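You operate a simulated robot arm through the tools that you are given. There is no shell and no other tool. Be economical: measure what you need, move in short steps, check, and stop when the job is done.

The job below is to be done with a simulated robot arm. You get a single attempt, and the scene is never put back.

Task
Link OUT 3 to B with the green adapter and the yellow lead.
Fine: adapter in OUT 3, dial at 3, blue tester on, LINK lit; the red lead stays in A and IN, the white one in its holes.

The check looks at the end state, three seconds after you hand in, the way a careful person would. Anything else that was tipped, shoved, dropped, spilled or broken makes it a failure.

Robot
A 7-joint arm with a two-finger parallel gripper, fixed in place. Base frame: the origin is at the foot of the arm, x ahead of it, y to its left, z up. Units: mm, degrees, N and s.
With the tool pointing down near the work surface it reaches from about 360 to 780 mm from the base axis. Its first joint turns from -166.0 to 166.0 degrees. Payload 3.91 kg.
The tool frame sits at the grasp point between the pads (the TCP): z along the fingers, y along the line on which they close. The tips reach 30 mm beyond it. Largest opening 110 mm; finger width 20, thickness 10; the body of the gripper, 48 by 112 mm, starts 55 mm behind the TCP.
Orientation is that of the tool frame in the base frame, as a unit quaternion [x, y, z, w]. With the fingers straight down and closing along the base's y, the tool's x points along the base's -x, its y along +y and its z along -z.

Tools
- The arm moves only by the tool nudge_tool. Its argument "motion" is a list of rows, each an object (a shift or turn left out is 0, a gripper value left out holds the last) with "translation": the shift along the base's x, y, z in mm, a list of three; "turn": the turn, a rotation vector about the base's x, y, z in degrees, a list of three; "gripper": the opening in per cent of the stroke, from 0 (shut) to 100 (fully open). In form: [{"translation": [dx, dy, dz], "turn": [wx, wy, wz], "gripper": gripper}, ...]. A call has 1 to 10 rows; each row is the pose to reach, as a shift and turn from the pose commanded when the call began. A row lasts 0.2 s, in which the tool goes at most 50 mm and 8.6 degrees; a call with a longer step from one row to the next is refused whole, and so is a gripper value outside its range. Where a pose cannot be reached the arm comes as near as it can. A force on the tool above 40 N (or 10 N above the force at the start of the call, whichever is more), or a blocked arm, ends the call early, and 0.2 s more pass. The fingers move at their own pace (about 153 mm/s each) and stop on an object; they squeeze with about 35 N. The grip force told is the motor's: it shows also when the fingers shut on nothing. Time passes only in rows, and 0.2 s behind the last, so rows that repeat a pose let the fingers close. It gives the time, the measured TCP pose, the force on the tool (base axes), the opening and the grip force at its end, in the units of the frame above (readings bear some noise), and new pictures: "show" is both (left out), scene, wrist or none.
- Cameras (640 x 400 px; columns grow to the right, rows downward): "scene" is fixed at [392.5, -493.9, 1606]; the picture's right is [1.00, -0.04, 0.00], its down [-0.02, -0.56, -0.83] and it looks along [0.04, 0.83, -0.56] (base axes); focal length 315 px, centre (320, 200). "wrist" rides on the gripper at [77, 7, -115] in the tool frame; the picture's right is [-0.09, 1.00, 0.00], its down [-0.80, -0.07, -0.59] and it looks along [-0.59, -0.05, 0.80] (tool axes); focal length 270 px, centre (320, 200). There is no depth. A picture from a camera that has moved, and an enlarged one, comes with that camera's place and axes in the base frame and with its lens. The place of the scene camera against the robot may be out by one fixed shift of up to 12 mm in any direction.
- move_column(by): slides the trunk up (or, below 0, down) by that many mm; the arm rides with it, the base frame stays. It gives what a move gives, with no picture.
- enlarge(camera, box): a new picture of the part [left, top, right, bottom] of that camera's present view, enlarged. It takes no simulated time.
- sign_off(): hands the job in; it is judged then, once.

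Go step by step. Nothing tells you positions but the pictures and the camera data: compare them with the known pose of the tool, close in by small moves and look again before you grip or let go. The budget is 120 turns and 170 pictures, counting those below and the enlarged ones. Unless the task says otherwise, let go and move clear before handing in, and close with one line.

The tools are called after ">>>" by a JSON object that holds its "api" and its "payload". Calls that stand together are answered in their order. nudge_tool: Moves the arm, as the interface text tells. Its arguments: {"type":"object","properties":{"motion":{"type":"array","items":{"type":"object","properties":{"translation":{"type":"array","items":{"type":"number"}},"turn":{"type":"array","items":{"type":"number"}},"gripper":{"type":"number"}}}},"show":{"type":"string","enum":["both","scene","wrist","none"]}},"required":["motion"]} The other tools are called the same way: move_column (by) slides the trunk up or down; enlarge (camera, box) takes an enlarged picture of a part of a camera's view; sign_off () hands the job in.

At the start:

```text
time_s: 0.0
eef_pos: [141.5, 353.4, 1141.2]
ee_rot: [0.0, 1.0, -0.001, 0.0]
force: [-0.1, -0.3, 0.4]
finger_gap: 110.1
finger_force: 0.0
trunk travel left (down, up): [-575.0, 35.0]
```

scene: 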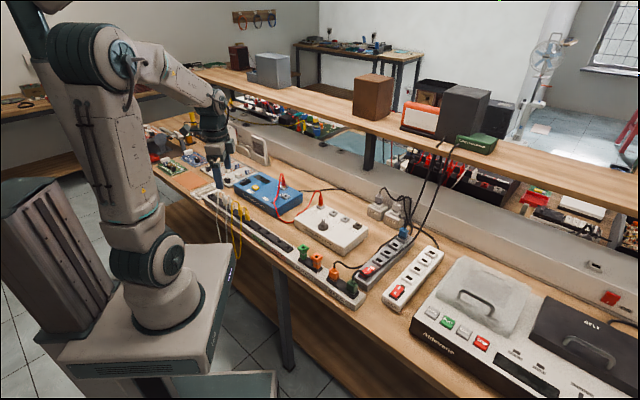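
wrist: 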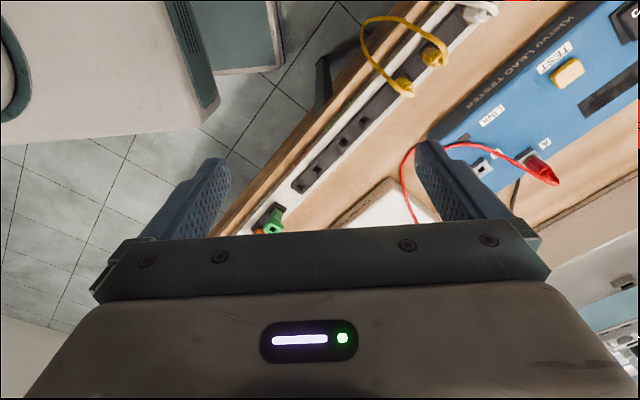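

I see a long bench with a blue tester, a white box with a dial, and a rack strip holding leads and adapters. I'll enlarge the key parts first.

>>> {"api": "enlarge", "payload": {"camera": "scene", "box": [190, 150, 290, 250]}}

>>> {"api": "enlarge", "payload": {"camera": "scene", "box": [280, 180, 440, 310]}}

>>> {"api": "enlarge", "payload": {"camera": "wrist", "box": [240, 0, 640, 250]}}

```text
4.00 times, centred on (240, 200) of scene
camera zoom: at [392.5, -493.9, 1606.0], right [1.0, -0.04, 0.0], down [-0.02, -0.56, -0.83], along [0.04, 0.83, -0.56], focal length 1258 px, centre (640, 200)
```

zoom: 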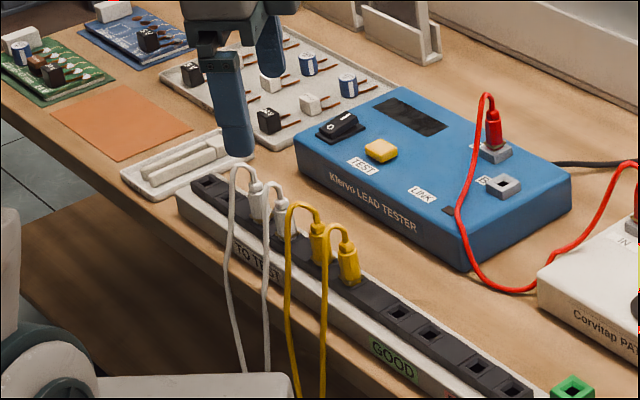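

```text
3.08 times, centred on (360, 245) of scene
camera zoom: at [392.5, -493.9, 1606.0], right [1.0, -0.04, 0.0], down [-0.02, -0.56, -0.83], along [0.04, 0.83, -0.56], focal length 968 px, centre (197, 62)
```

zoom: 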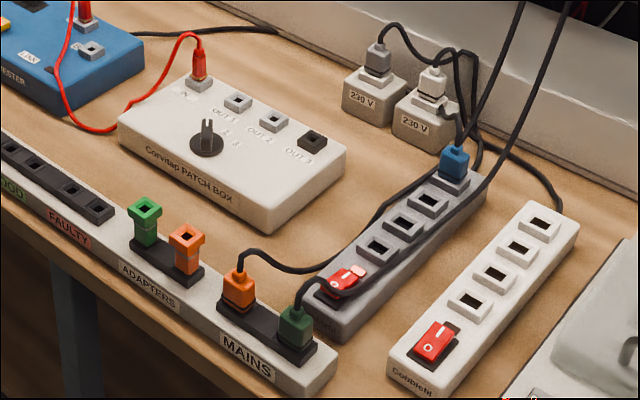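

```text
1.60 times, centred on (440, 125) of wrist
camera zoom: at [64.8, 360.2, 1256.9], right [0.09, 1.0, 0.0], down [0.8, -0.07, 0.59], along [0.59, -0.05, -0.8], focal length 432 px, centre (128, 320)
```

zoom: 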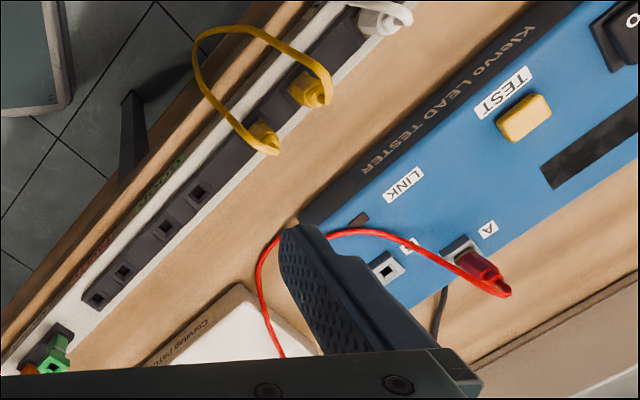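

I'll look closer at the mains wiring and the labels.

>>> {"api": "enlarge", "payload": {"camera": "scene", "box": [350, 180, 450, 310]}}

>>> {"api": "enlarge", "payload": {"camera": "scene", "box": [280, 225, 400, 310]}}

>>> {"api": "enlarge", "payload": {"camera": "scene", "box": [360, 90, 520, 240]}}

>>> {"api": "enlarge", "payload": {"camera": "scene", "box": [230, 165, 300, 215]}}

>>> {"api": "enlarge", "payload": {"camera": "scene", "box": [290, 190, 380, 250]}}

```text
3.08 times, centred on (400, 245) of scene
camera zoom: at [392.5, -493.9, 1606.0], right [1.0, -0.04, 0.0], down [-0.02, -0.56, -0.83], along [0.04, 0.83, -0.56], focal length 968 px, centre (74, 62)
```

zoom: 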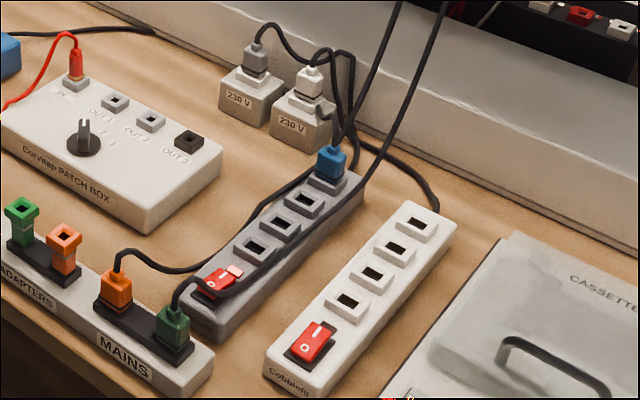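

```text
4.71 times, centred on (340, 268) of scene
camera zoom: at [392.5, -493.9, 1606.0], right [1.0, -0.04, 0.0], down [-0.02, -0.56, -0.83], along [0.04, 0.83, -0.56], focal length 1480 px, centre (226, -118)
```

zoom: 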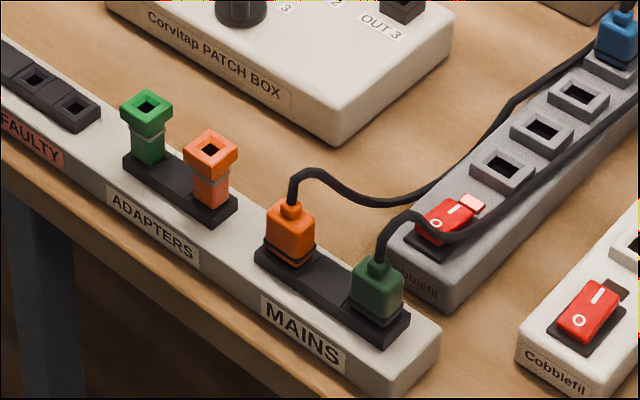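

```text
2.67 times, centred on (440, 165) of scene
camera zoom: at [392.5, -493.9, 1606.0], right [1.0, -0.04, 0.0], down [-0.02, -0.56, -0.83], along [0.04, 0.83, -0.56], focal length 839 px, centre (0, 293)
```

zoom: 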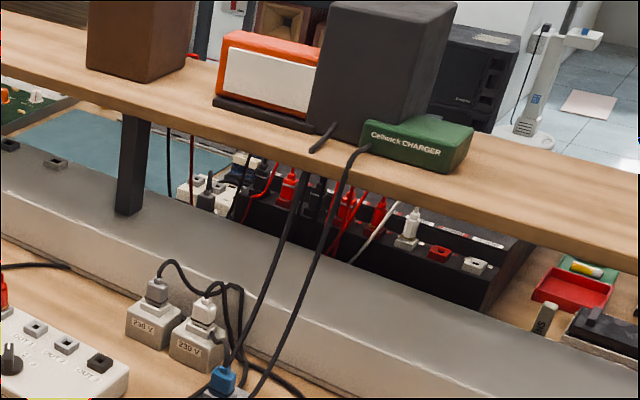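

```text
8.00 times, centred on (265, 190) of scene
camera zoom: at [392.5, -493.9, 1606.0], right [1.0, -0.04, 0.0], down [-0.02, -0.56, -0.83], along [0.04, 0.83, -0.56], focal length 2516 px, centre (760, 280)
```

zoom: 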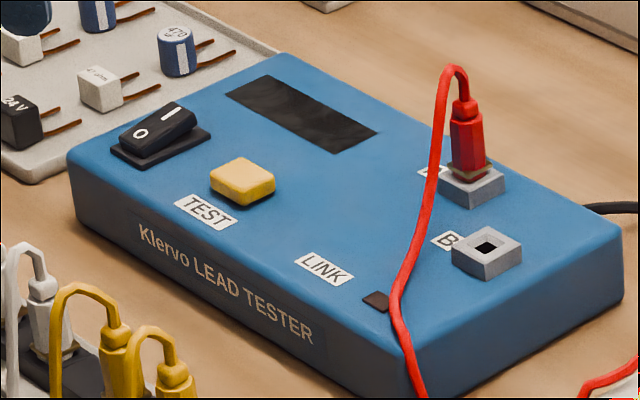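

```text
6.67 times, centred on (335, 220) of scene
camera zoom: at [392.5, -493.9, 1606.0], right [1.0, -0.04, 0.0], down [-0.02, -0.56, -0.83], along [0.04, 0.83, -0.56], focal length 2097 px, centre (220, 67)
```

zoom: 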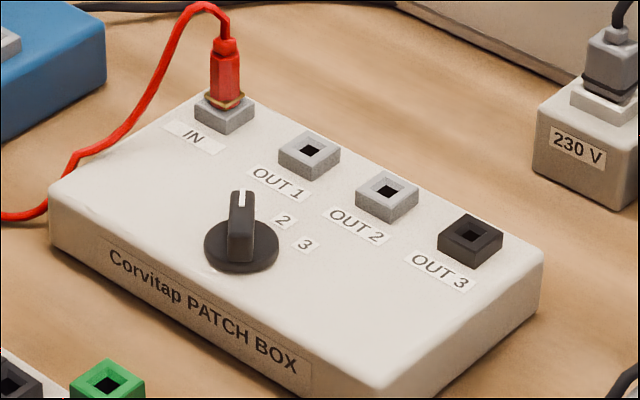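

The bench is laid out along a roughly 45° diagonal. I'll turn the tool to match it and survey with the wrist camera.

>>> {"api": "nudge_tool", "payload": {"motion": [{"translation": [0, 10, 0], "turn": [0, 0, -8]}, {"translation": [0, 20, 0], "turn": [0, 0, -16]}, {"translation": [0, 30, 0], "turn": [0, 0, -24]}, {"translation": [0, 40, 0], "turn": [0, 0, -32]}, {"translation": [0, 50, 0], "turn": [0, 0, -40]}, {"translation": [0, 60, 0], "turn": [0, 0, -45]}]}}

```text
time_s: 1.4
eef_pos: [141.8, 414.9, 1140.8]
ee_rot: [0.384, 0.923, 0.0, 0.0]
force: [-0.2, 0.7, 0.1]
finger_gap: 109.9
finger_force: 0.1
trunk travel left (down, up): [-575.0, 35.0]
camera wrist: at [92.3, 474.0, 1256.6], right [0.77, 0.64, 0.0], down [0.52, -0.62, 0.59], along [0.38, -0.46, -0.8], focal length 270 px, centre (320, 200)
```

scene: 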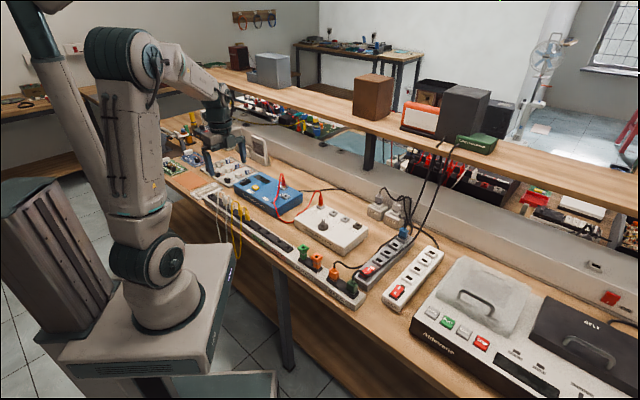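
wrist: 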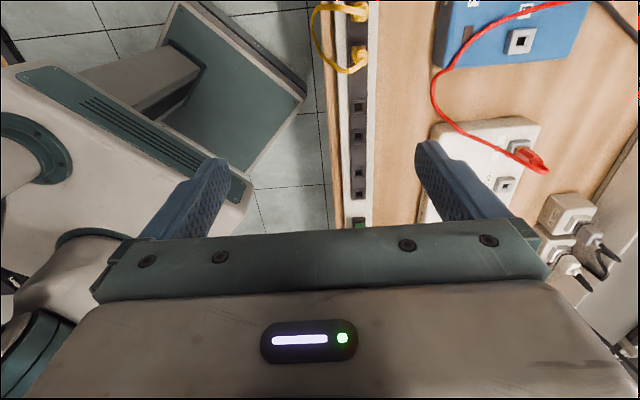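

Spacing in the rack is roomy, at about 42 mm. I'll turn so the fingers close along the rack, which keeps the cables clear, and look again.

>>> {"api": "nudge_tool", "payload": {"motion": [{"turn": [0, 0, 8.5]}, {"turn": [0, 0, 17]}, {"turn": [0, 0, 25.5]}, {"turn": [0, 0, 34]}, {"turn": [0, 0, 42.5]}, {"turn": [0, 0, 51]}, {"turn": [0, 0, 59.5]}, {"turn": [0, 0, 68]}, {"turn": [0, 0, 76.5]}, {"turn": [0, 0, 85]}], "show": "none"}}

>>> {"api": "nudge_tool", "payload": {"motion": [{"translation": [0, 0, -20], "turn": [0, 0, 3.7]}, {"translation": [0, 0, -50]}], "show": "wrist"}}

```text
time_s: 3.6
eef_pos: [142.3, 413.8, 1142.7]
ee_rot: [-0.344, 0.939, 0.0, 0.001]
force: [0.2, -0.2, -0.2]
finger_gap: 110.1
finger_force: 0.1
trunk travel left (down, up): [-575.0, 35.0]
```

```text
time_s: 4.2
eef_pos: [143.5, 413.6, 1091.1]
ee_rot: [-0.342, 0.94, 0.0, 0.0]
force: [-0.1, 0.3, 0.4]
finger_gap: 110.0
finger_force: 0.0
trunk travel left (down, up): [-575.0, 35.0]
camera wrist: at [78.5, 369.0, 1206.7], right [-0.57, 0.82, 0.0], down [0.66, 0.46, 0.59], along [0.49, 0.34, -0.8], focal length 270 px, centre (320, 200)
```

wrist: 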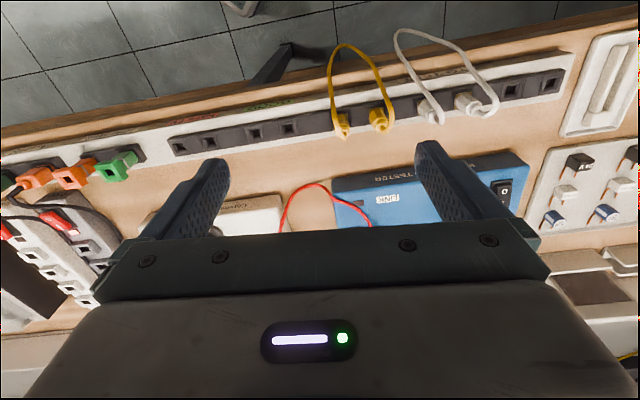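

The rack runs at -46.7°, with its top at z≈868; the yellow plugs are near (161,458) and (130,486). I'll switch the tester on first, so I'm moving over the rocker at about (112,704) with the fingers shut.

>>> {"api": "nudge_tool", "payload": {"motion": [{"translation": [-5, 46, -10], "turn": [0, 0, 3.3], "gripper": 0}, {"translation": [-10, 92, -20], "turn": [0, 0, 3.3]}, {"translation": [-15, 138, -40], "turn": [0, 0, 3.3]}, {"translation": [-20, 180, -60], "turn": [0, 0, 3.3]}, {"translation": [-25, 220, -80], "turn": [0, 0, 3.3]}, {"translation": [-30, 255, -100], "turn": [0, 0, 3.3]}, {"translation": [-30, 255, -100], "turn": [0, 0, 3.3]}]}}

```text
refused: row 3 steps farther than a row can; nothing moved
```

>>> {"api": "nudge_tool", "payload": {"motion": [{"translation": [-5, 40, -15], "turn": [0, 0, 3.3], "gripper": 0}, {"translation": [-10, 80, -30], "turn": [0, 0, 3.3]}, {"translation": [-15, 120, -45], "turn": [0, 0, 3.3]}, {"translation": [-20, 160, -60], "turn": [0, 0, 3.3]}, {"translation": [-25, 200, -80], "turn": [0, 0, 3.3]}, {"translation": [-30, 240, -100], "turn": [0, 0, 3.3]}, {"translation": [-30, 240, -100], "turn": [0, 0, 3.3]}]}}

```text
time_s: 5.8
eef_pos: [110.5, 652.1, 990.9]
ee_rot: [-0.369, 0.929, 0.0, 0.0]
force: [-0.2, -0.1, 0.3]
finger_gap: 0.2
finger_force: 34.5
trunk travel left (down, up): [-575.0, 35.0]
camera wrist: at [49.4, 603.6, 1106.9], right [-0.62, 0.79, 0.0], down [0.63, 0.5, 0.59], along [0.47, 0.37, -0.8], focal length 270 px, centre (320, 200)
```

scene: 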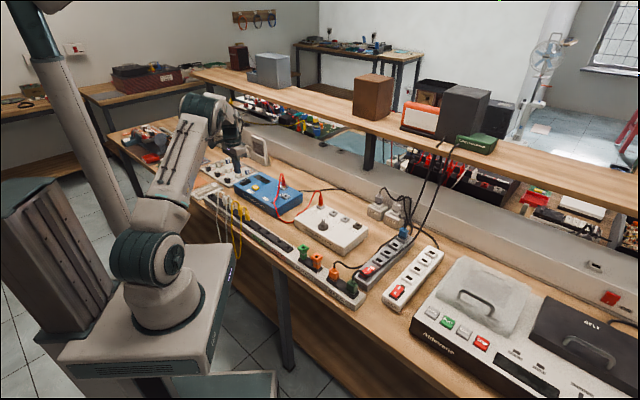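
wrist: 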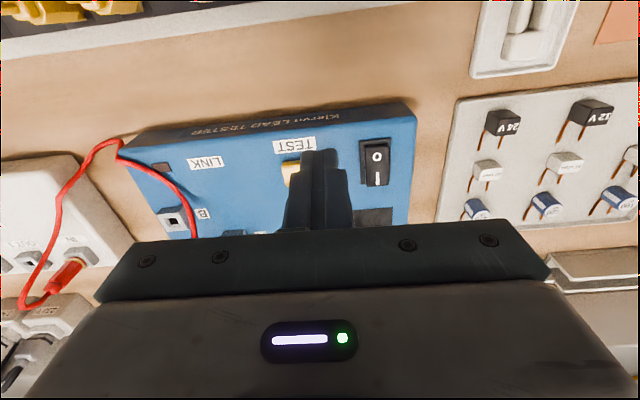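

The rocker's I end comes out at about (123,730). I'm moving above it.

>>> {"api": "nudge_tool", "payload": {"motion": [{"translation": [6, 39, -10]}, {"translation": [12, 78, -30]}, {"translation": [12, 78, -48]}]}}

>>> {"api": "enlarge", "payload": {"camera": "wrist", "box": [240, 90, 400, 240]}}

>>> {"api": "enlarge", "payload": {"camera": "scene", "box": [210, 150, 300, 215]}}

```text
time_s: 6.6
eef_pos: [124.7, 729.9, 942.5]
ee_rot: [-0.37, 0.929, -0.001, 0.0]
force: [0.9, 0.5, -0.5]
finger_gap: 0.1
finger_force: 35.0
trunk travel left (down, up): [-575.0, 35.0]
camera wrist: at [62.3, 682.4, 1057.3], right [-0.62, 0.78, 0.0], down [0.63, 0.5, 0.59], along [0.47, 0.37, -0.8], focal length 270 px, centre (320, 200)
```

scene: 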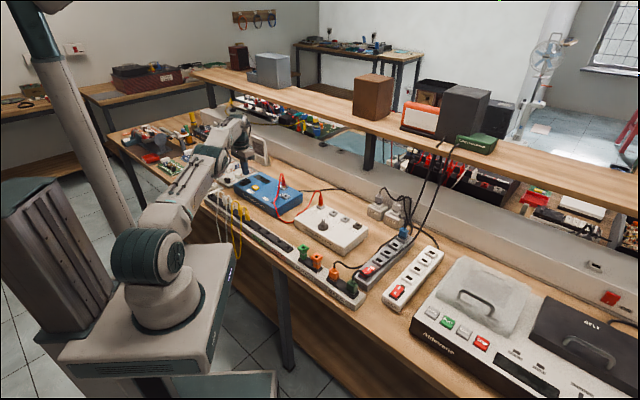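
wrist: 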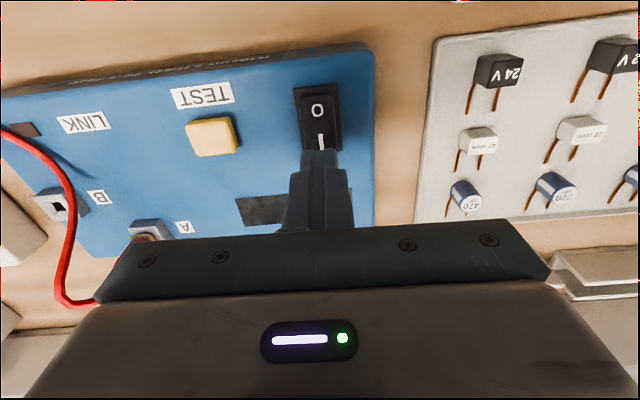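

```text
2.67 times, centred on (320, 165) of wrist
camera zoom: at [62.3, 682.4, 1057.3], right [-0.62, 0.78, 0.0], down [0.63, 0.5, 0.59], along [0.47, 0.37, -0.8], focal length 721 px, centre (320, 293)
```

zoom: 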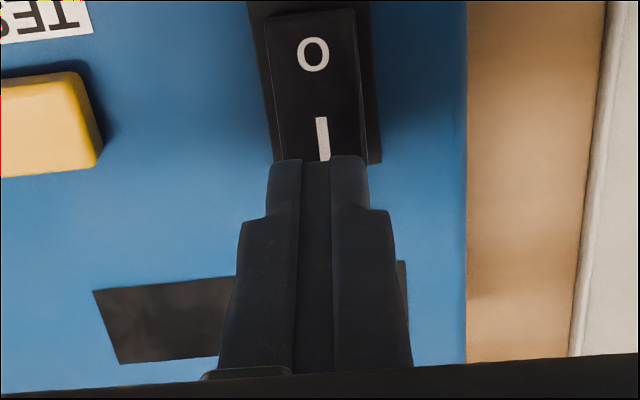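

```text
6.15 times, centred on (255, 182) of scene
camera zoom: at [392.5, -493.9, 1606.0], right [1.0, -0.04, 0.0], down [-0.02, -0.56, -0.83], along [0.04, 0.83, -0.56], focal length 1936 px, centre (720, 308)
```

zoom: 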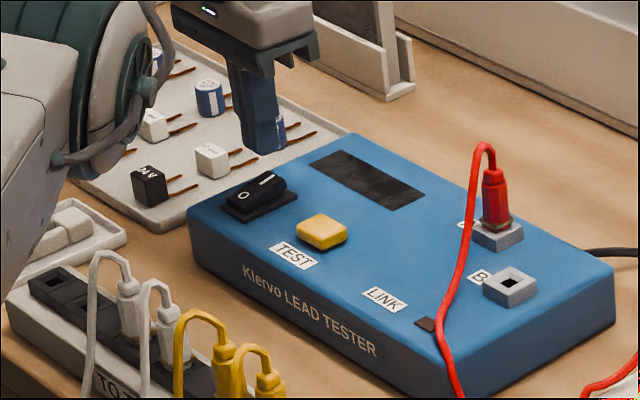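

The tip is above the I end. I'm pressing down gently and letting the force limit stop the move.

>>> {"api": "nudge_tool", "payload": {"motion": [{"translation": [0, 0, -6]}, {"translation": [0, 0, -10]}, {"translation": [0, 0, -13]}, {"translation": [0, 0, -16]}, {"translation": [0, 0, -18]}, {"translation": [0, 0, -20]}]}}

>>> {"api": "enlarge", "payload": {"camera": "scene", "box": [210, 150, 300, 215]}}

```text
time_s: 8.0
eef_pos: [123.8, 731.1, 922.5]
ee_rot: [-0.369, 0.929, 0.0, 0.0]
force: [-0.4, -0.8, 0.5]
finger_gap: 0.0
finger_force: 35.1
trunk travel left (down, up): [-575.0, 35.0]
camera wrist: at [62.7, 683.2, 1038.1], right [-0.62, 0.79, 0.0], down [0.63, 0.5, 0.59], along [0.47, 0.37, -0.8], focal length 270 px, centre (320, 200)
```

scene: 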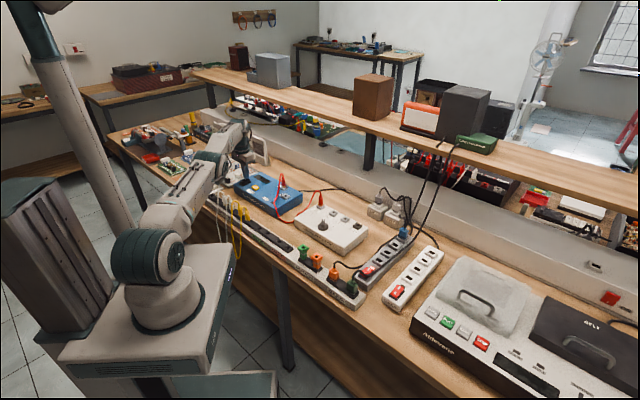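
wrist: 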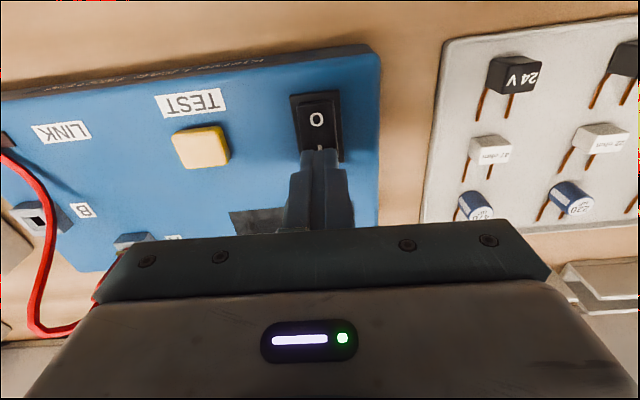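

```text
6.15 times, centred on (255, 182) of scene
camera zoom: at [392.5, -493.9, 1606.0], right [1.0, -0.04, 0.0], down [-0.02, -0.56, -0.83], along [0.04, 0.83, -0.56], focal length 1936 px, centre (720, 308)
```

zoom: 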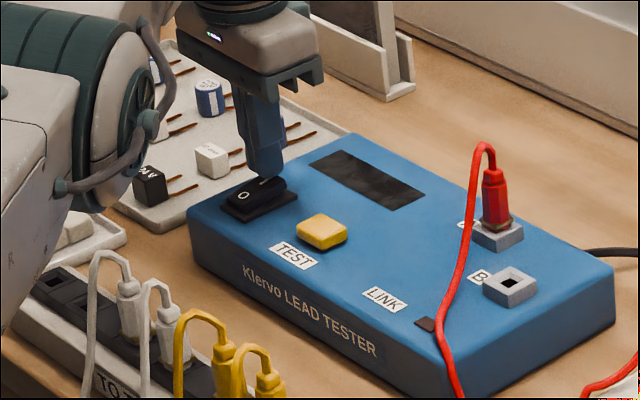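

The tip is almost touching, so I'll continue down.

>>> {"api": "nudge_tool", "payload": {"motion": [{"translation": [0, 0, -2]}, {"translation": [0, 0, -4]}, {"translation": [0, 0, -6]}, {"translation": [0, 0, -8]}, {"translation": [0, 0, -10]}], "show": "none"}}

>>> {"api": "enlarge", "payload": {"camera": "scene", "box": [210, 150, 300, 215]}}

```text
time_s: 9.2
eef_pos: [125.8, 731.5, 914.9]
ee_rot: [-0.369, 0.929, 0.002, 0.0]
force: [1.7, 3.5, 10.3]
finger_gap: 0.1
finger_force: 34.9
trunk travel left (down, up): [-575.0, 35.0]
```

```text
6.15 times, centred on (255, 182) of scene
camera zoom: at [392.5, -493.9, 1606.0], right [1.0, -0.04, 0.0], down [-0.02, -0.56, -0.83], along [0.04, 0.83, -0.56], focal length 1936 px, centre (720, 308)
```

zoom: 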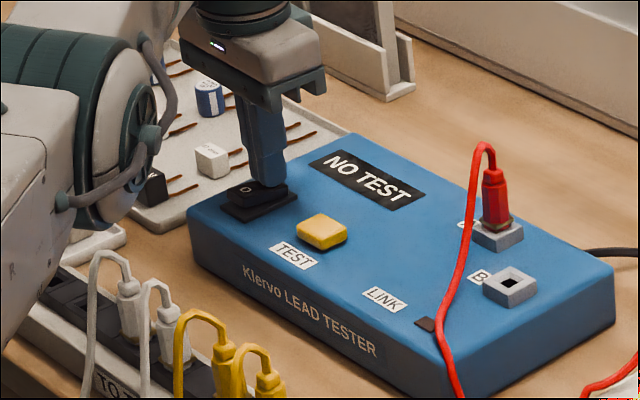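

The tester is on and its display reads "NO TEST". I'll lift clear and travel to the adapters.

>>> {"api": "nudge_tool", "payload": {"motion": [{"translation": [0, 0, 40]}, {"translation": [0, 0, 85]}, {"translation": [15, -40, 105]}, {"translation": [35, -80, 115], "gripper": 40}, {"translation": [55, -120, 115]}, {"translation": [75, -160, 115]}, {"translation": [95, -200, 115]}, {"translation": [115, -240, 115]}, {"translation": [135, -280, 115]}, {"translation": [155, -320, 115]}], "show": "none"}}

>>> {"api": "nudge_tool", "payload": {"motion": [{"translation": [20, -40, 0]}, {"translation": [40, -80, 0]}, {"translation": [60, -120, 0]}, {"translation": [70, -150, 0]}]}}

```text
time_s: 11.4
eef_pos: [386.2, 638.1, 1062.5]
ee_rot: [-0.369, 0.93, -0.001, -0.001]
force: [0.8, -0.4, 0.9]
finger_gap: 44.2
finger_force: 0.0
out of reach, approached as far as the arm can: row 2, 3, 4, 5, 6, 7, 8, 9, 10
trunk travel left (down, up): [-575.0, 35.0]
```

```text
time_s: 12.4
eef_pos: [507.3, 556.6, 1083.4]
ee_rot: [-0.369, 0.93, 0.0, -0.001]
force: [0.5, 0.4, -0.1]
finger_gap: 43.7
finger_force: 0.2
out of reach, approached as far as the arm can: row 1, 2, 3, 4
trunk travel left (down, up): [-575.0, 35.0]
camera wrist: at [445.9, 508.1, 1199.5], right [-0.62, 0.79, 0.0], down [0.63, 0.5, 0.59], along [0.47, 0.37, -0.81], focal length 270 px, centre (320, 200)
```

scene: 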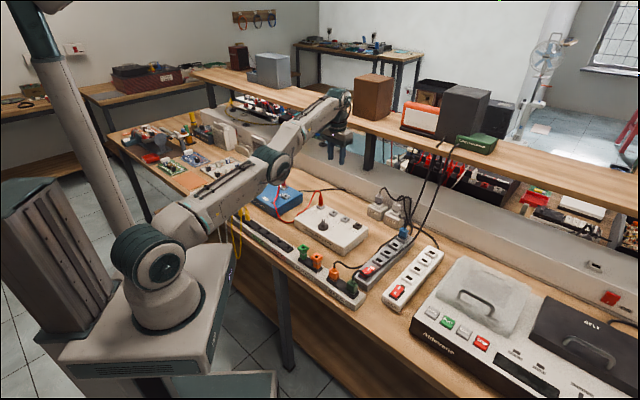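
wrist: 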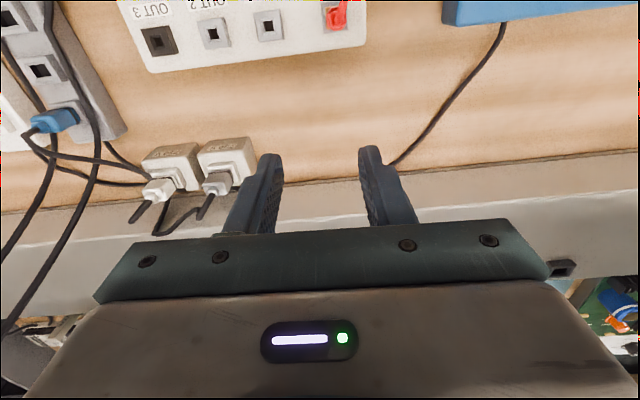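

The arm was overextended and drifted off the planned path, but touched nothing. I'll take one small step back to see how commands are referenced now.

>>> {"api": "nudge_tool", "payload": {"motion": [{"translation": [-20, -30, 0]}], "show": "none"}}

```text
time_s: 12.8
eef_pos: [508.5, 554.4, 1087.6]
ee_rot: [-0.368, 0.93, 0.0, -0.002]
force: [0.0, 0.1, 1.0]
finger_gap: 44.1
finger_force: 0.0
out of reach, approached as far as the arm can: row 1
trunk travel left (down, up): [-575.0, 35.0]
```

>>> {"api": "nudge_tool", "payload": {"motion": [{"translation": [0, 0, -20]}, {"translation": [0, 0, -40]}], "show": "none"}}

```text
time_s: 13.4
eef_pos: [513.6, 561.4, 1047.8]
ee_rot: [-0.369, 0.929, 0.0, -0.001]
force: [0.3, 0.2, -0.6]
finger_gap: 44.1
finger_force: 0.1
out of reach, approached as far as the arm can: row 1, 2
trunk travel left (down, up): [-575.0, 35.0]
```

>>> {"api": "enlarge", "payload": {"camera": "scene", "box": [90, 60, 400, 340]}}

>>> {"api": "enlarge", "payload": {"camera": "wrist", "box": [0, 0, 640, 400]}}

```text
1.43 times, centred on (245, 200) of scene
camera zoom: at [392.5, -493.9, 1606.0], right [1.0, -0.04, 0.0], down [-0.02, -0.56, -0.83], along [0.04, 0.83, -0.56], focal length 449 px, centre (427, 200)
```

zoom: 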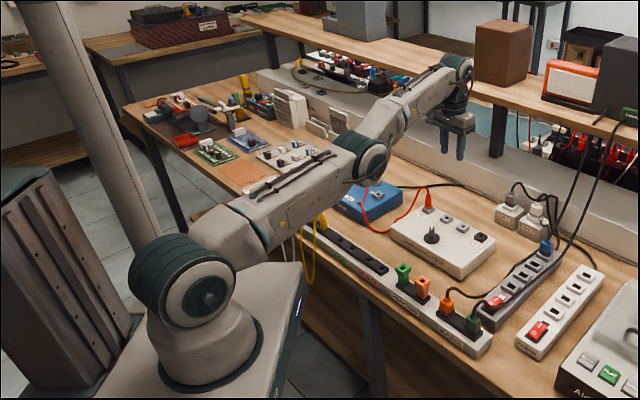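

```text
1.00 times, centred on (320, 200) of wrist
camera zoom: at [451.8, 512.7, 1164.6], right [-0.62, 0.79, 0.0], down [0.63, 0.5, 0.59], along [0.47, 0.37, -0.81], focal length 270 px, centre (320, 200)
```

zoom: 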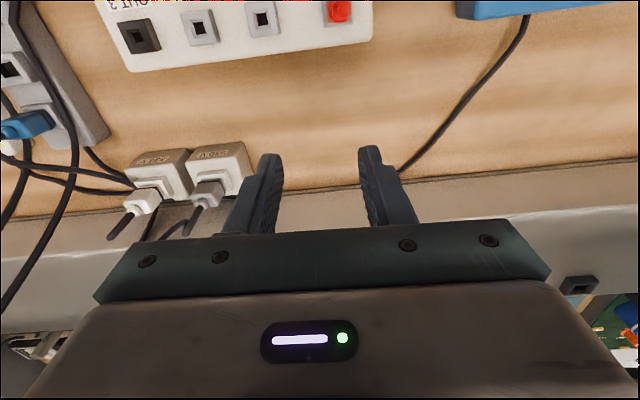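

The elbow is locked straight, which is a singular pose. I'll combine a downward and inward command to break it.

>>> {"api": "nudge_tool", "payload": {"motion": [{"translation": [-15, -16, -15]}, {"translation": [-30, -33, -30]}, {"translation": [-50, -54, -30]}, {"translation": [-70, -76, -30]}], "show": "none"}}

```text
time_s: 14.4
eef_pos: [513.1, 564.4, 1031.9]
ee_rot: [-0.369, 0.929, 0.0, -0.001]
force: [-0.2, 0.2, -0.3]
finger_gap: 44.3
finger_force: 0.1
out of reach, approached as far as the arm can: row 1, 2, 3, 4
trunk travel left (down, up): [-575.0, 35.0]
```

>>> {"api": "nudge_tool", "payload": {"motion": [{"translation": [-20, -22, 40]}, {"translation": [-40, -44, 78]}, {"translation": [-60, -66, 110]}], "show": "none"}}

```text
time_s: 15.2
eef_pos: [485.7, 544.6, 1159.1]
ee_rot: [-0.369, 0.929, 0.0, -0.001]
force: [0.2, 0.0, 0.1]
finger_gap: 43.9
finger_force: 0.0
out of reach, approached as far as the arm can: row 1, 2, 3
trunk travel left (down, up): [-575.0, 35.0]
```

>>> {"api": "move_column", "payload": {"by": -10}}

>>> {"api": "nudge_tool", "payload": {"motion": [{"translation": [-20, -22, 0]}, {"translation": [-40, -44, 0]}], "show": "none"}}

```text
time_s: 15.8
eef_pos: [486.3, 544.9, 1148.9]
ee_rot: [-0.37, 0.929, 0.0, -0.002]
force: [0.2, -1.1, 0.7]
finger_gap: 44.1
finger_force: 0.0
trunk travel left (down, up): [-565.0, 45.0]
```

```text
time_s: 16.4
eef_pos: [479.6, 543.9, 1165.4]
ee_rot: [-0.369, 0.929, -0.001, -0.002]
force: [0.2, -0.4, -0.4]
finger_gap: 43.8
finger_force: 0.1
out of reach, approached as far as the arm can: row 1, 2
trunk travel left (down, up): [-565.0, 45.0]
```

Still locked. I'll swing back around the base while asking for less radius.

>>> {"api": "nudge_tool", "payload": {"motion": [{"translation": [-38, 8, 0]}, {"translation": [-76, 16, 0]}, {"translation": [-114, 24, 0]}, {"translation": [-152, 32, 0]}, {"translation": [-190, 40, 0]}, {"translation": [-228, 48, 0]}, {"translation": [-266, 56, 0]}, {"translation": [-304, 64, 0]}], "show": "scene"}}

```text
time_s: 18.2
eef_pos: [182.5, 668.3, 1183.6]
ee_rot: [-0.369, 0.929, -0.001, -0.001]
force: [0.3, 0.8, 0.3]
finger_gap: 43.8
finger_force: 0.0
out of reach, approached as far as the arm can: row 1, 2, 3, 4, 5, 6, 7, 8
trunk travel left (down, up): [-565.0, 45.0]
```

scene: 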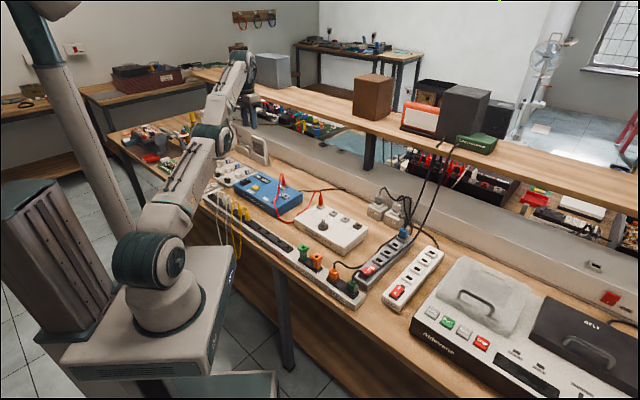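

The radius is now inside the limit, so this is working. I'll keep going inward in small steps.

>>> {"api": "nudge_tool", "payload": {"motion": [{"translation": [0, -10, -5]}, {"translation": [0, -20, -10]}, {"translation": [0, -30, -15]}, {"translation": [0, -40, -20]}, {"translation": [0, -50, -25]}, {"translation": [0, -60, -30]}, {"translation": [0, -70, -35]}, {"translation": [0, -80, -40]}, {"translation": [0, -90, -45]}, {"translation": [0, -100, -50]}], "show": "none"}}

```text
time_s: 20.4
eef_pos: [194.9, 668.7, 1176.9]
ee_rot: [-0.369, 0.929, -0.002, -0.001]
force: [-0.2, 0.2, -0.3]
finger_gap: 43.9
finger_force: 0.1
out of reach, approached as far as the arm can: row 1, 2, 3, 4, 5, 6, 7, 8, 9, 10
trunk travel left (down, up): [-565.0, 45.0]
```

Something other than reach is limiting, probably a wrist joint. I'll tilt the fingers outward to relieve it while asking for an inward move.

>>> {"api": "nudge_tool", "payload": {"motion": [{"turn": [7.7, -2.2, 0]}, {"turn": [15.4, -4.4, 0]}, {"turn": [23, -6.6, 0]}, {"translation": [-10, -30, 0], "turn": [23, -6.6, 0]}, {"translation": [-20, -60, 0], "turn": [23, -6.6, 0]}, {"translation": [-30, -90, 0], "turn": [23, -6.6, 0]}], "show": "none"}}

```text
time_s: 21.8
eef_pos: [196.3, 727.8, 1250.0]
ee_rot: [-0.361, 0.91, 0.163, 0.125]
force: [0.2, -0.9, -0.2]
finger_gap: 43.8
finger_force: 0.1
out of reach, approached as far as the arm can: row 1, 2, 3, 4, 5, 6
trunk travel left (down, up): [-565.0, 45.0]
```

>>> {"api": "nudge_tool", "payload": {"motion": [{"translation": [0, -20, -30], "turn": [-7.7, 2.2, 0]}, {"translation": [0, -40, -60], "turn": [-15.4, 4.4, 0]}, {"translation": [0, -60, -95], "turn": [-23, 6.6, 0]}, {"translation": [0, -60, -140], "turn": [-23, 6.6, 0]}, {"translation": [0, -60, -185], "turn": [-23, 6.6, 0]}, {"translation": [0, -60, -230], "turn": [-23, 6.6, 0]}], "show": "scene"}}

```text
time_s: 23.2
eef_pos: [203.0, 709.2, 1025.2]
ee_rot: [-0.369, 0.929, -0.003, -0.002]
force: [0.5, 0.1, -0.4]
finger_gap: 43.7
finger_force: 0.1
out of reach, approached as far as the arm can: row 3, 4, 5, 6
trunk travel left (down, up): [-565.0, 45.0]
```

scene: 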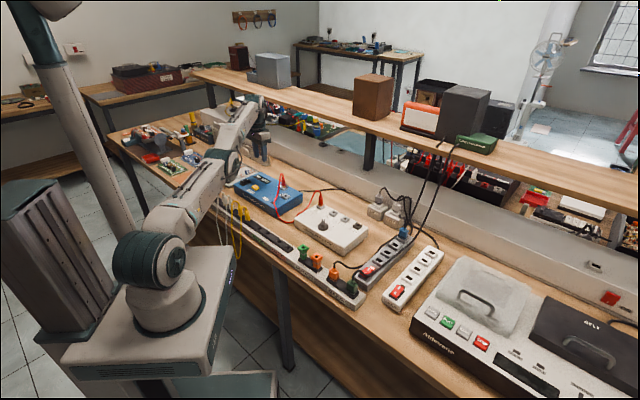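

The elbow has flipped below the arm line, so the wrist is at its bend limit when the tool is vertical. I'll tilt the fingers sideways to make the elbow swivel, then pull in.

>>> {"api": "nudge_tool", "payload": {"motion": [{"translation": [0, 0, 20], "turn": [2.2, 7.7, 0]}, {"translation": [0, 0, 40], "turn": [4.4, 15.4, 0]}, {"translation": [0, 0, 40], "turn": [6.6, 23, 0]}, {"translation": [0, -20, 40], "turn": [8.8, 30.7, 0]}, {"translation": [0, -50, 40], "turn": [8.8, 30.7, 0]}, {"translation": [0, -80, 40], "turn": [8.8, 30.7, 0]}, {"translation": [0, -120, 40], "turn": [8.8, 30.7, 0]}], "show": "scene"}}

```text
time_s: 24.8
eef_pos: [202.6, 587.5, 1066.5]
ee_rot: [-0.354, 0.893, 0.169, -0.218]
force: [0.8, -0.3, -0.2]
finger_gap: 43.9
finger_force: 0.0
trunk travel left (down, up): [-565.0, 45.0]
```

scene: 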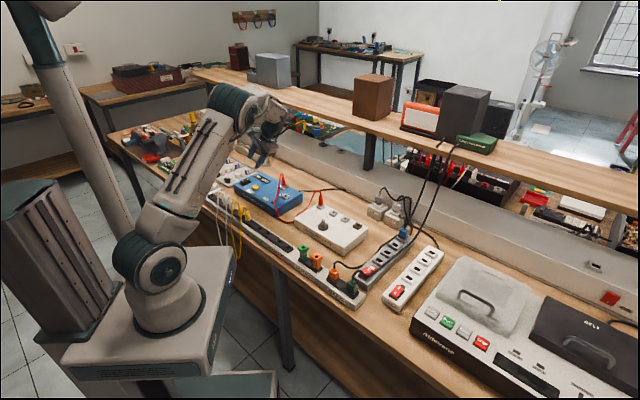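

That broke the lock and the elbow is up again. I'll restore the vertical tool while coming further in.

>>> {"api": "nudge_tool", "payload": {"motion": [{"translation": [5, -30, 0], "turn": [0, 0, 0]}, {"translation": [10, -60, 0], "turn": [-2.2, -7.7, 0]}, {"translation": [15, -90, 0], "turn": [-4.4, -15.4, 0]}, {"translation": [20, -120, 0], "turn": [-6.6, -23, 0]}, {"translation": [30, -150, 0], "turn": [-8.8, -30.7, 0]}, {"translation": [40, -180, 0], "turn": [-8.8, -30.7, 0]}, {"translation": [60, -220, 0], "turn": [-8.8, -30.7, 0]}, {"translation": [80, -260, 0], "turn": [-8.8, -30.7, 0]}], "show": "none"}}

```text
time_s: 26.6
eef_pos: [286.1, 327.2, 1065.2]
ee_rot: [-0.368, 0.93, 0.0, -0.001]
force: [-0.1, -1.0, -0.6]
finger_gap: 44.1
finger_force: 0.1
trunk travel left (down, up): [-565.0, 45.0]
```

Back to normal. I'm moving above the adapters and looking.

>>> {"api": "nudge_tool", "payload": {"motion": [{"translation": [20, -30, -20]}, {"translation": [45, -65, -40]}]}}

>>> {"api": "enlarge", "payload": {"camera": "wrist", "box": [120, 0, 520, 250]}}

```text
time_s: 27.2
eef_pos: [330.4, 260.6, 1025.3]
ee_rot: [-0.369, 0.93, 0.0, 0.0]
force: [1.4, -0.3, 0.3]
finger_gap: 44.3
finger_force: 0.1
trunk travel left (down, up): [-565.0, 45.0]
camera wrist: at [268.7, 213.2, 1141.4], right [-0.62, 0.78, 0.0], down [0.63, 0.5, 0.59], along [0.47, 0.37, -0.81], focal length 270 px, centre (320, 200)
```

scene: 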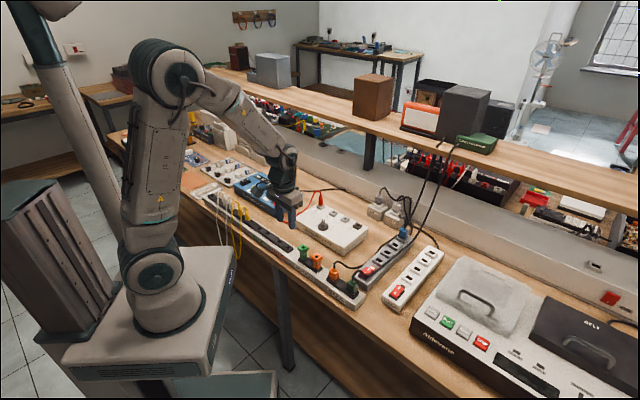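
wrist: 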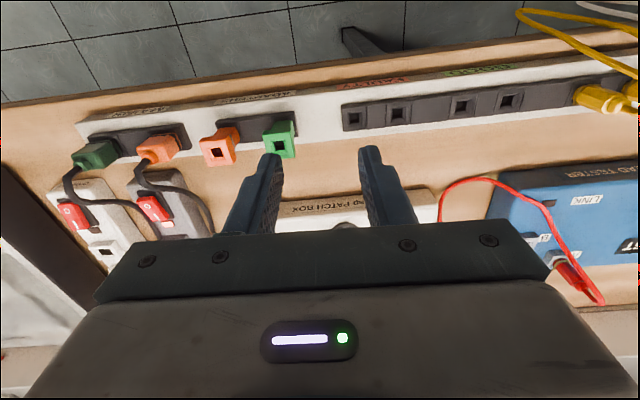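

```text
1.60 times, centred on (320, 125) of wrist
camera zoom: at [268.7, 213.2, 1141.4], right [-0.62, 0.78, 0.0], down [0.63, 0.5, 0.59], along [0.47, 0.37, -0.81], focal length 432 px, centre (320, 320)
```

zoom: 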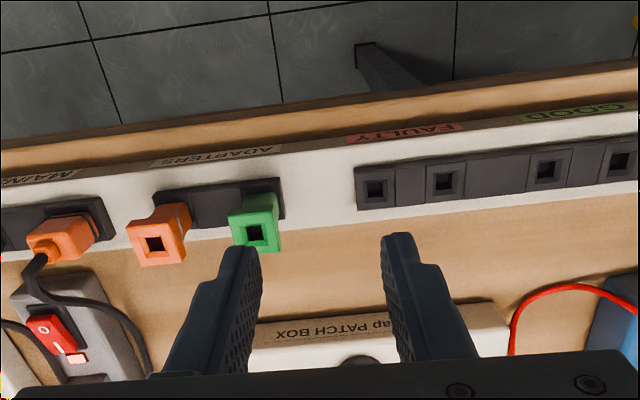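

The green adapter's head is at about (376,250,912). I'm moving above it with a narrower opening to check alignment.

>>> {"api": "nudge_tool", "payload": {"motion": [{"translation": [20, -5, -15], "gripper": 36}, {"translation": [45.5, -10, -40]}, {"translation": [45.5, -10, -70]}, {"translation": [45.5, -10, -70]}]}}

>>> {"api": "enlarge", "payload": {"camera": "wrist", "box": [220, 90, 420, 240]}}

>>> {"api": "enlarge", "payload": {"camera": "scene", "box": [270, 210, 350, 290]}}

```text
time_s: 28.2
eef_pos: [374.6, 253.6, 954.6]
ee_rot: [-0.368, 0.93, -0.001, -0.001]
force: [-0.6, 0.3, -0.5]
finger_gap: 39.6
finger_force: 0.1
trunk travel left (down, up): [-565.0, 45.0]
camera wrist: at [313.9, 205.2, 1070.8], right [-0.62, 0.79, 0.0], down [0.63, 0.5, 0.59], along [0.47, 0.37, -0.81], focal length 270 px, centre (320, 200)
```

scene: 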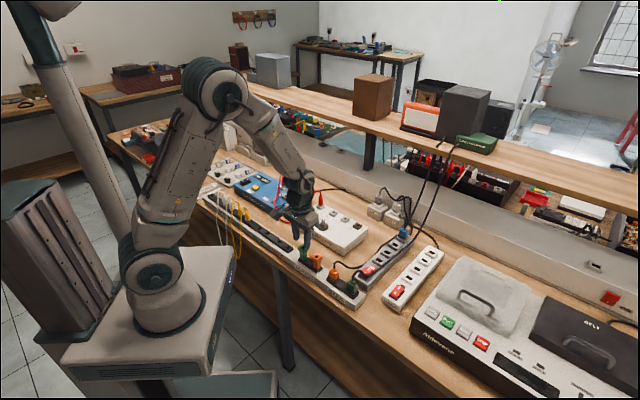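
wrist: 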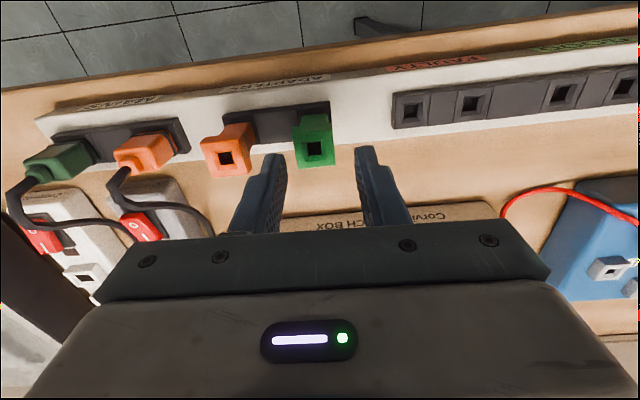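

```text
2.67 times, centred on (320, 165) of wrist
camera zoom: at [313.9, 205.2, 1070.8], right [-0.62, 0.79, 0.0], down [0.63, 0.5, 0.59], along [0.47, 0.37, -0.81], focal length 721 px, centre (320, 293)
```

zoom: 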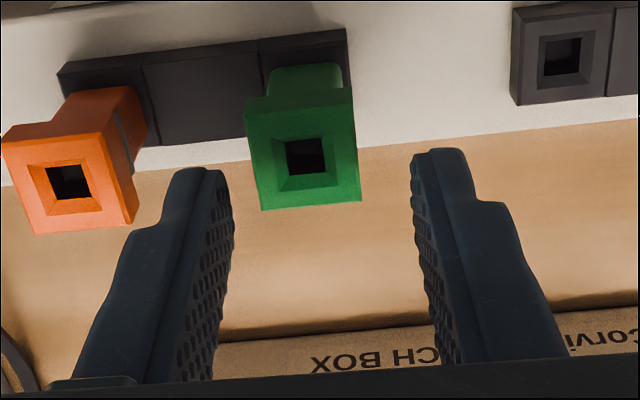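

```text
5.00 times, centred on (310, 250) of scene
camera zoom: at [392.5, -493.9, 1606.0], right [1.0, -0.04, 0.0], down [-0.02, -0.56, -0.83], along [0.04, 0.83, -0.56], focal length 1573 px, centre (370, -50)
```

zoom: 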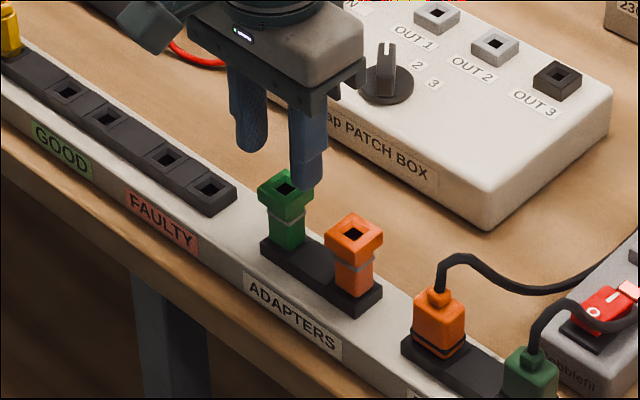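

The adapter's yaw matches the fingers. I'm shifting 4 mm and descending around the head.

>>> {"api": "nudge_tool", "payload": {"motion": [{"translation": [1.9, -3.5, 0]}, {"translation": [1.9, -3.5, -20]}, {"translation": [1.9, -3.5, -43]}]}}

>>> {"api": "enlarge", "payload": {"camera": "wrist", "box": [220, 90, 420, 240]}}

>>> {"api": "enlarge", "payload": {"camera": "scene", "box": [270, 210, 350, 290]}}

```text
time_s: 29.0
eef_pos: [377.5, 249.3, 909.8]
ee_rot: [-0.368, 0.93, -0.001, -0.002]
force: [-0.2, -0.6, 0.5]
finger_gap: 39.6
finger_force: 0.2
trunk travel left (down, up): [-565.0, 45.0]
camera wrist: at [315.9, 201.9, 1026.3], right [-0.62, 0.79, 0.0], down [0.63, 0.5, 0.59], along [0.47, 0.37, -0.81], focal length 270 px, centre (320, 200)
```

scene: 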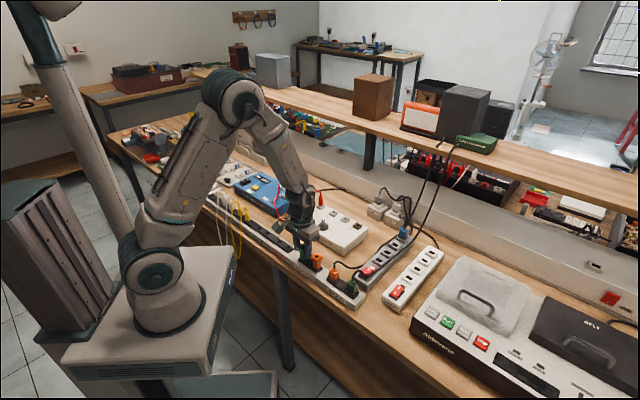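
wrist: 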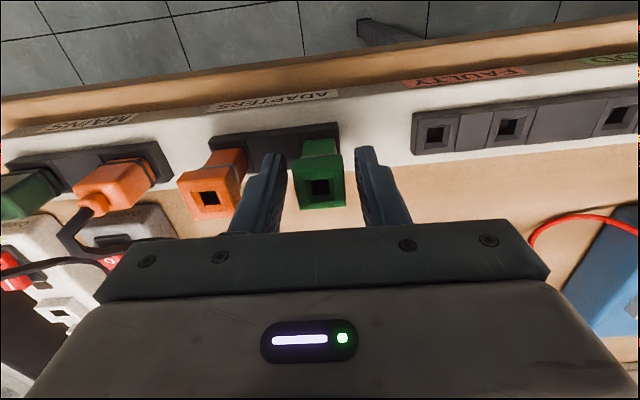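

```text
2.67 times, centred on (320, 165) of wrist
camera zoom: at [315.9, 201.9, 1026.3], right [-0.62, 0.79, 0.0], down [0.63, 0.5, 0.59], along [0.47, 0.37, -0.81], focal length 721 px, centre (320, 293)
```

zoom: 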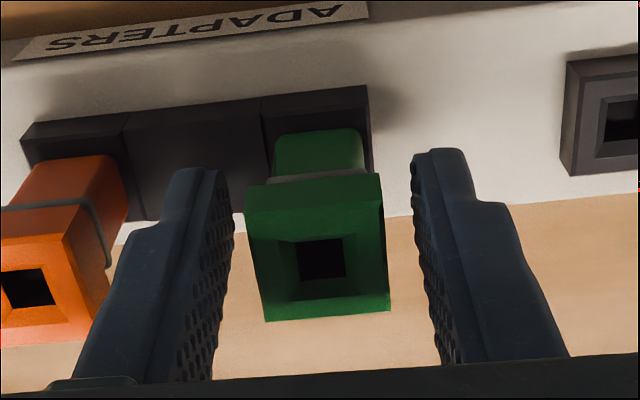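

```text
5.00 times, centred on (310, 250) of scene
camera zoom: at [392.5, -493.9, 1606.0], right [1.0, -0.04, 0.0], down [-0.02, -0.56, -0.83], along [0.04, 0.83, -0.56], focal length 1573 px, centre (370, -50)
```

zoom: 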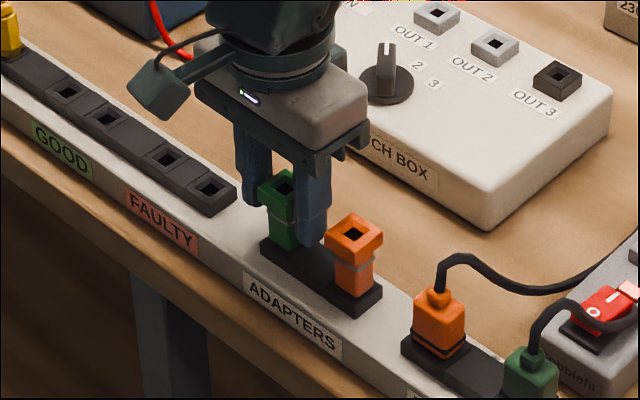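

The head is centred between the pads at TCP height. I'm closing.

>>> {"api": "nudge_tool", "payload": {"motion": [{"gripper": 0}, {"gripper": 0}, {"gripper": 0}], "show": "wrist"}}

```text
time_s: 29.8
eef_pos: [376.5, 250.5, 910.5]
ee_rot: [-0.369, 0.929, 0.0, -0.002]
force: [0.2, 0.3, -0.5]
finger_gap: 25.5
finger_force: 34.9
trunk travel left (down, up): [-565.0, 45.0]
camera wrist: at [315.6, 201.8, 1026.7], right [-0.62, 0.79, 0.0], down [0.63, 0.5, 0.59], along [0.47, 0.37, -0.81], focal length 270 px, centre (320, 200)
```

wrist: 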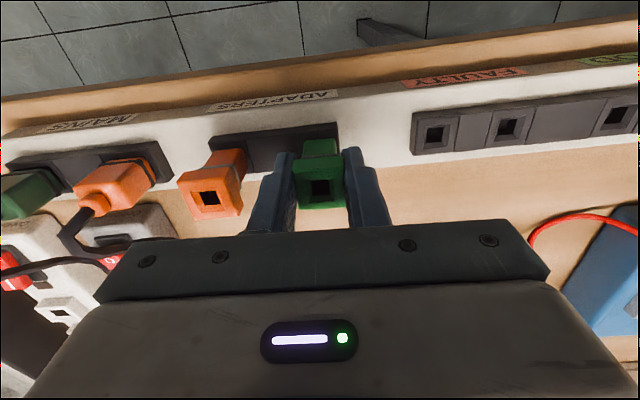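

Gripped at 25.5 mm. I'm lifting straight up.

>>> {"api": "nudge_tool", "payload": {"motion": [{"translation": [0, 0, 5]}, {"translation": [0, 0, 12]}, {"translation": [0, 0, 22]}, {"translation": [0, 0, 40]}, {"translation": [0, 0, 70]}, {"translation": [0, 0, 100]}]}}

>>> {"api": "enlarge", "payload": {"camera": "scene", "box": [270, 180, 370, 270]}}

```text
time_s: 31.2
eef_pos: [376.1, 250.0, 1009.9]
ee_rot: [-0.369, 0.929, -0.001, -0.002]
force: [0.2, 0.2, -1.0]
finger_gap: 25.1
finger_force: 34.7
trunk travel left (down, up): [-565.0, 45.0]
camera wrist: at [315.8, 202.7, 1126.1], right [-0.62, 0.78, 0.0], down [0.63, 0.5, 0.59], along [0.47, 0.37, -0.81], focal length 270 px, centre (320, 200)
```

scene: 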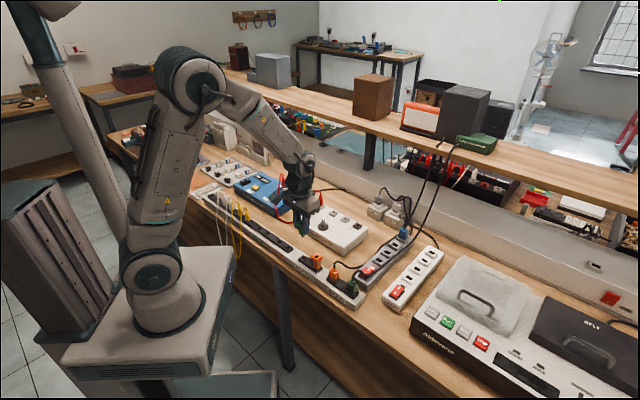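
wrist: 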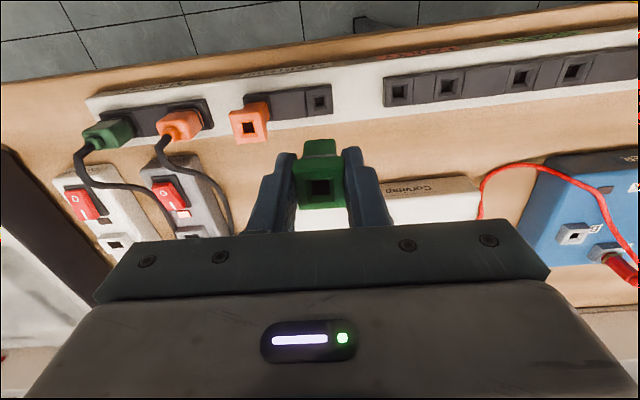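

```text
4.44 times, centred on (320, 225) of scene
camera zoom: at [392.5, -493.9, 1606.0], right [1.0, -0.04, 0.0], down [-0.02, -0.56, -0.83], along [0.04, 0.83, -0.56], focal length 1398 px, centre (320, 89)
```

zoom: 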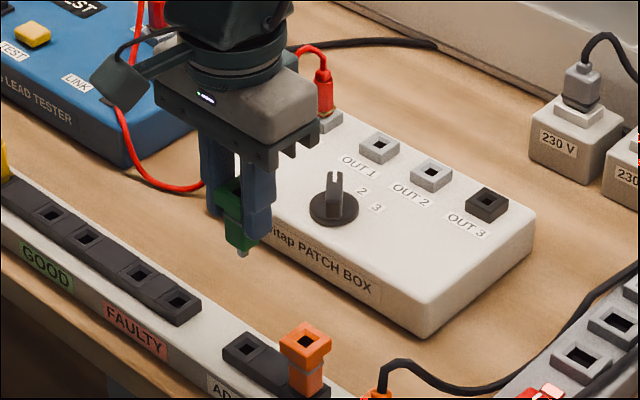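

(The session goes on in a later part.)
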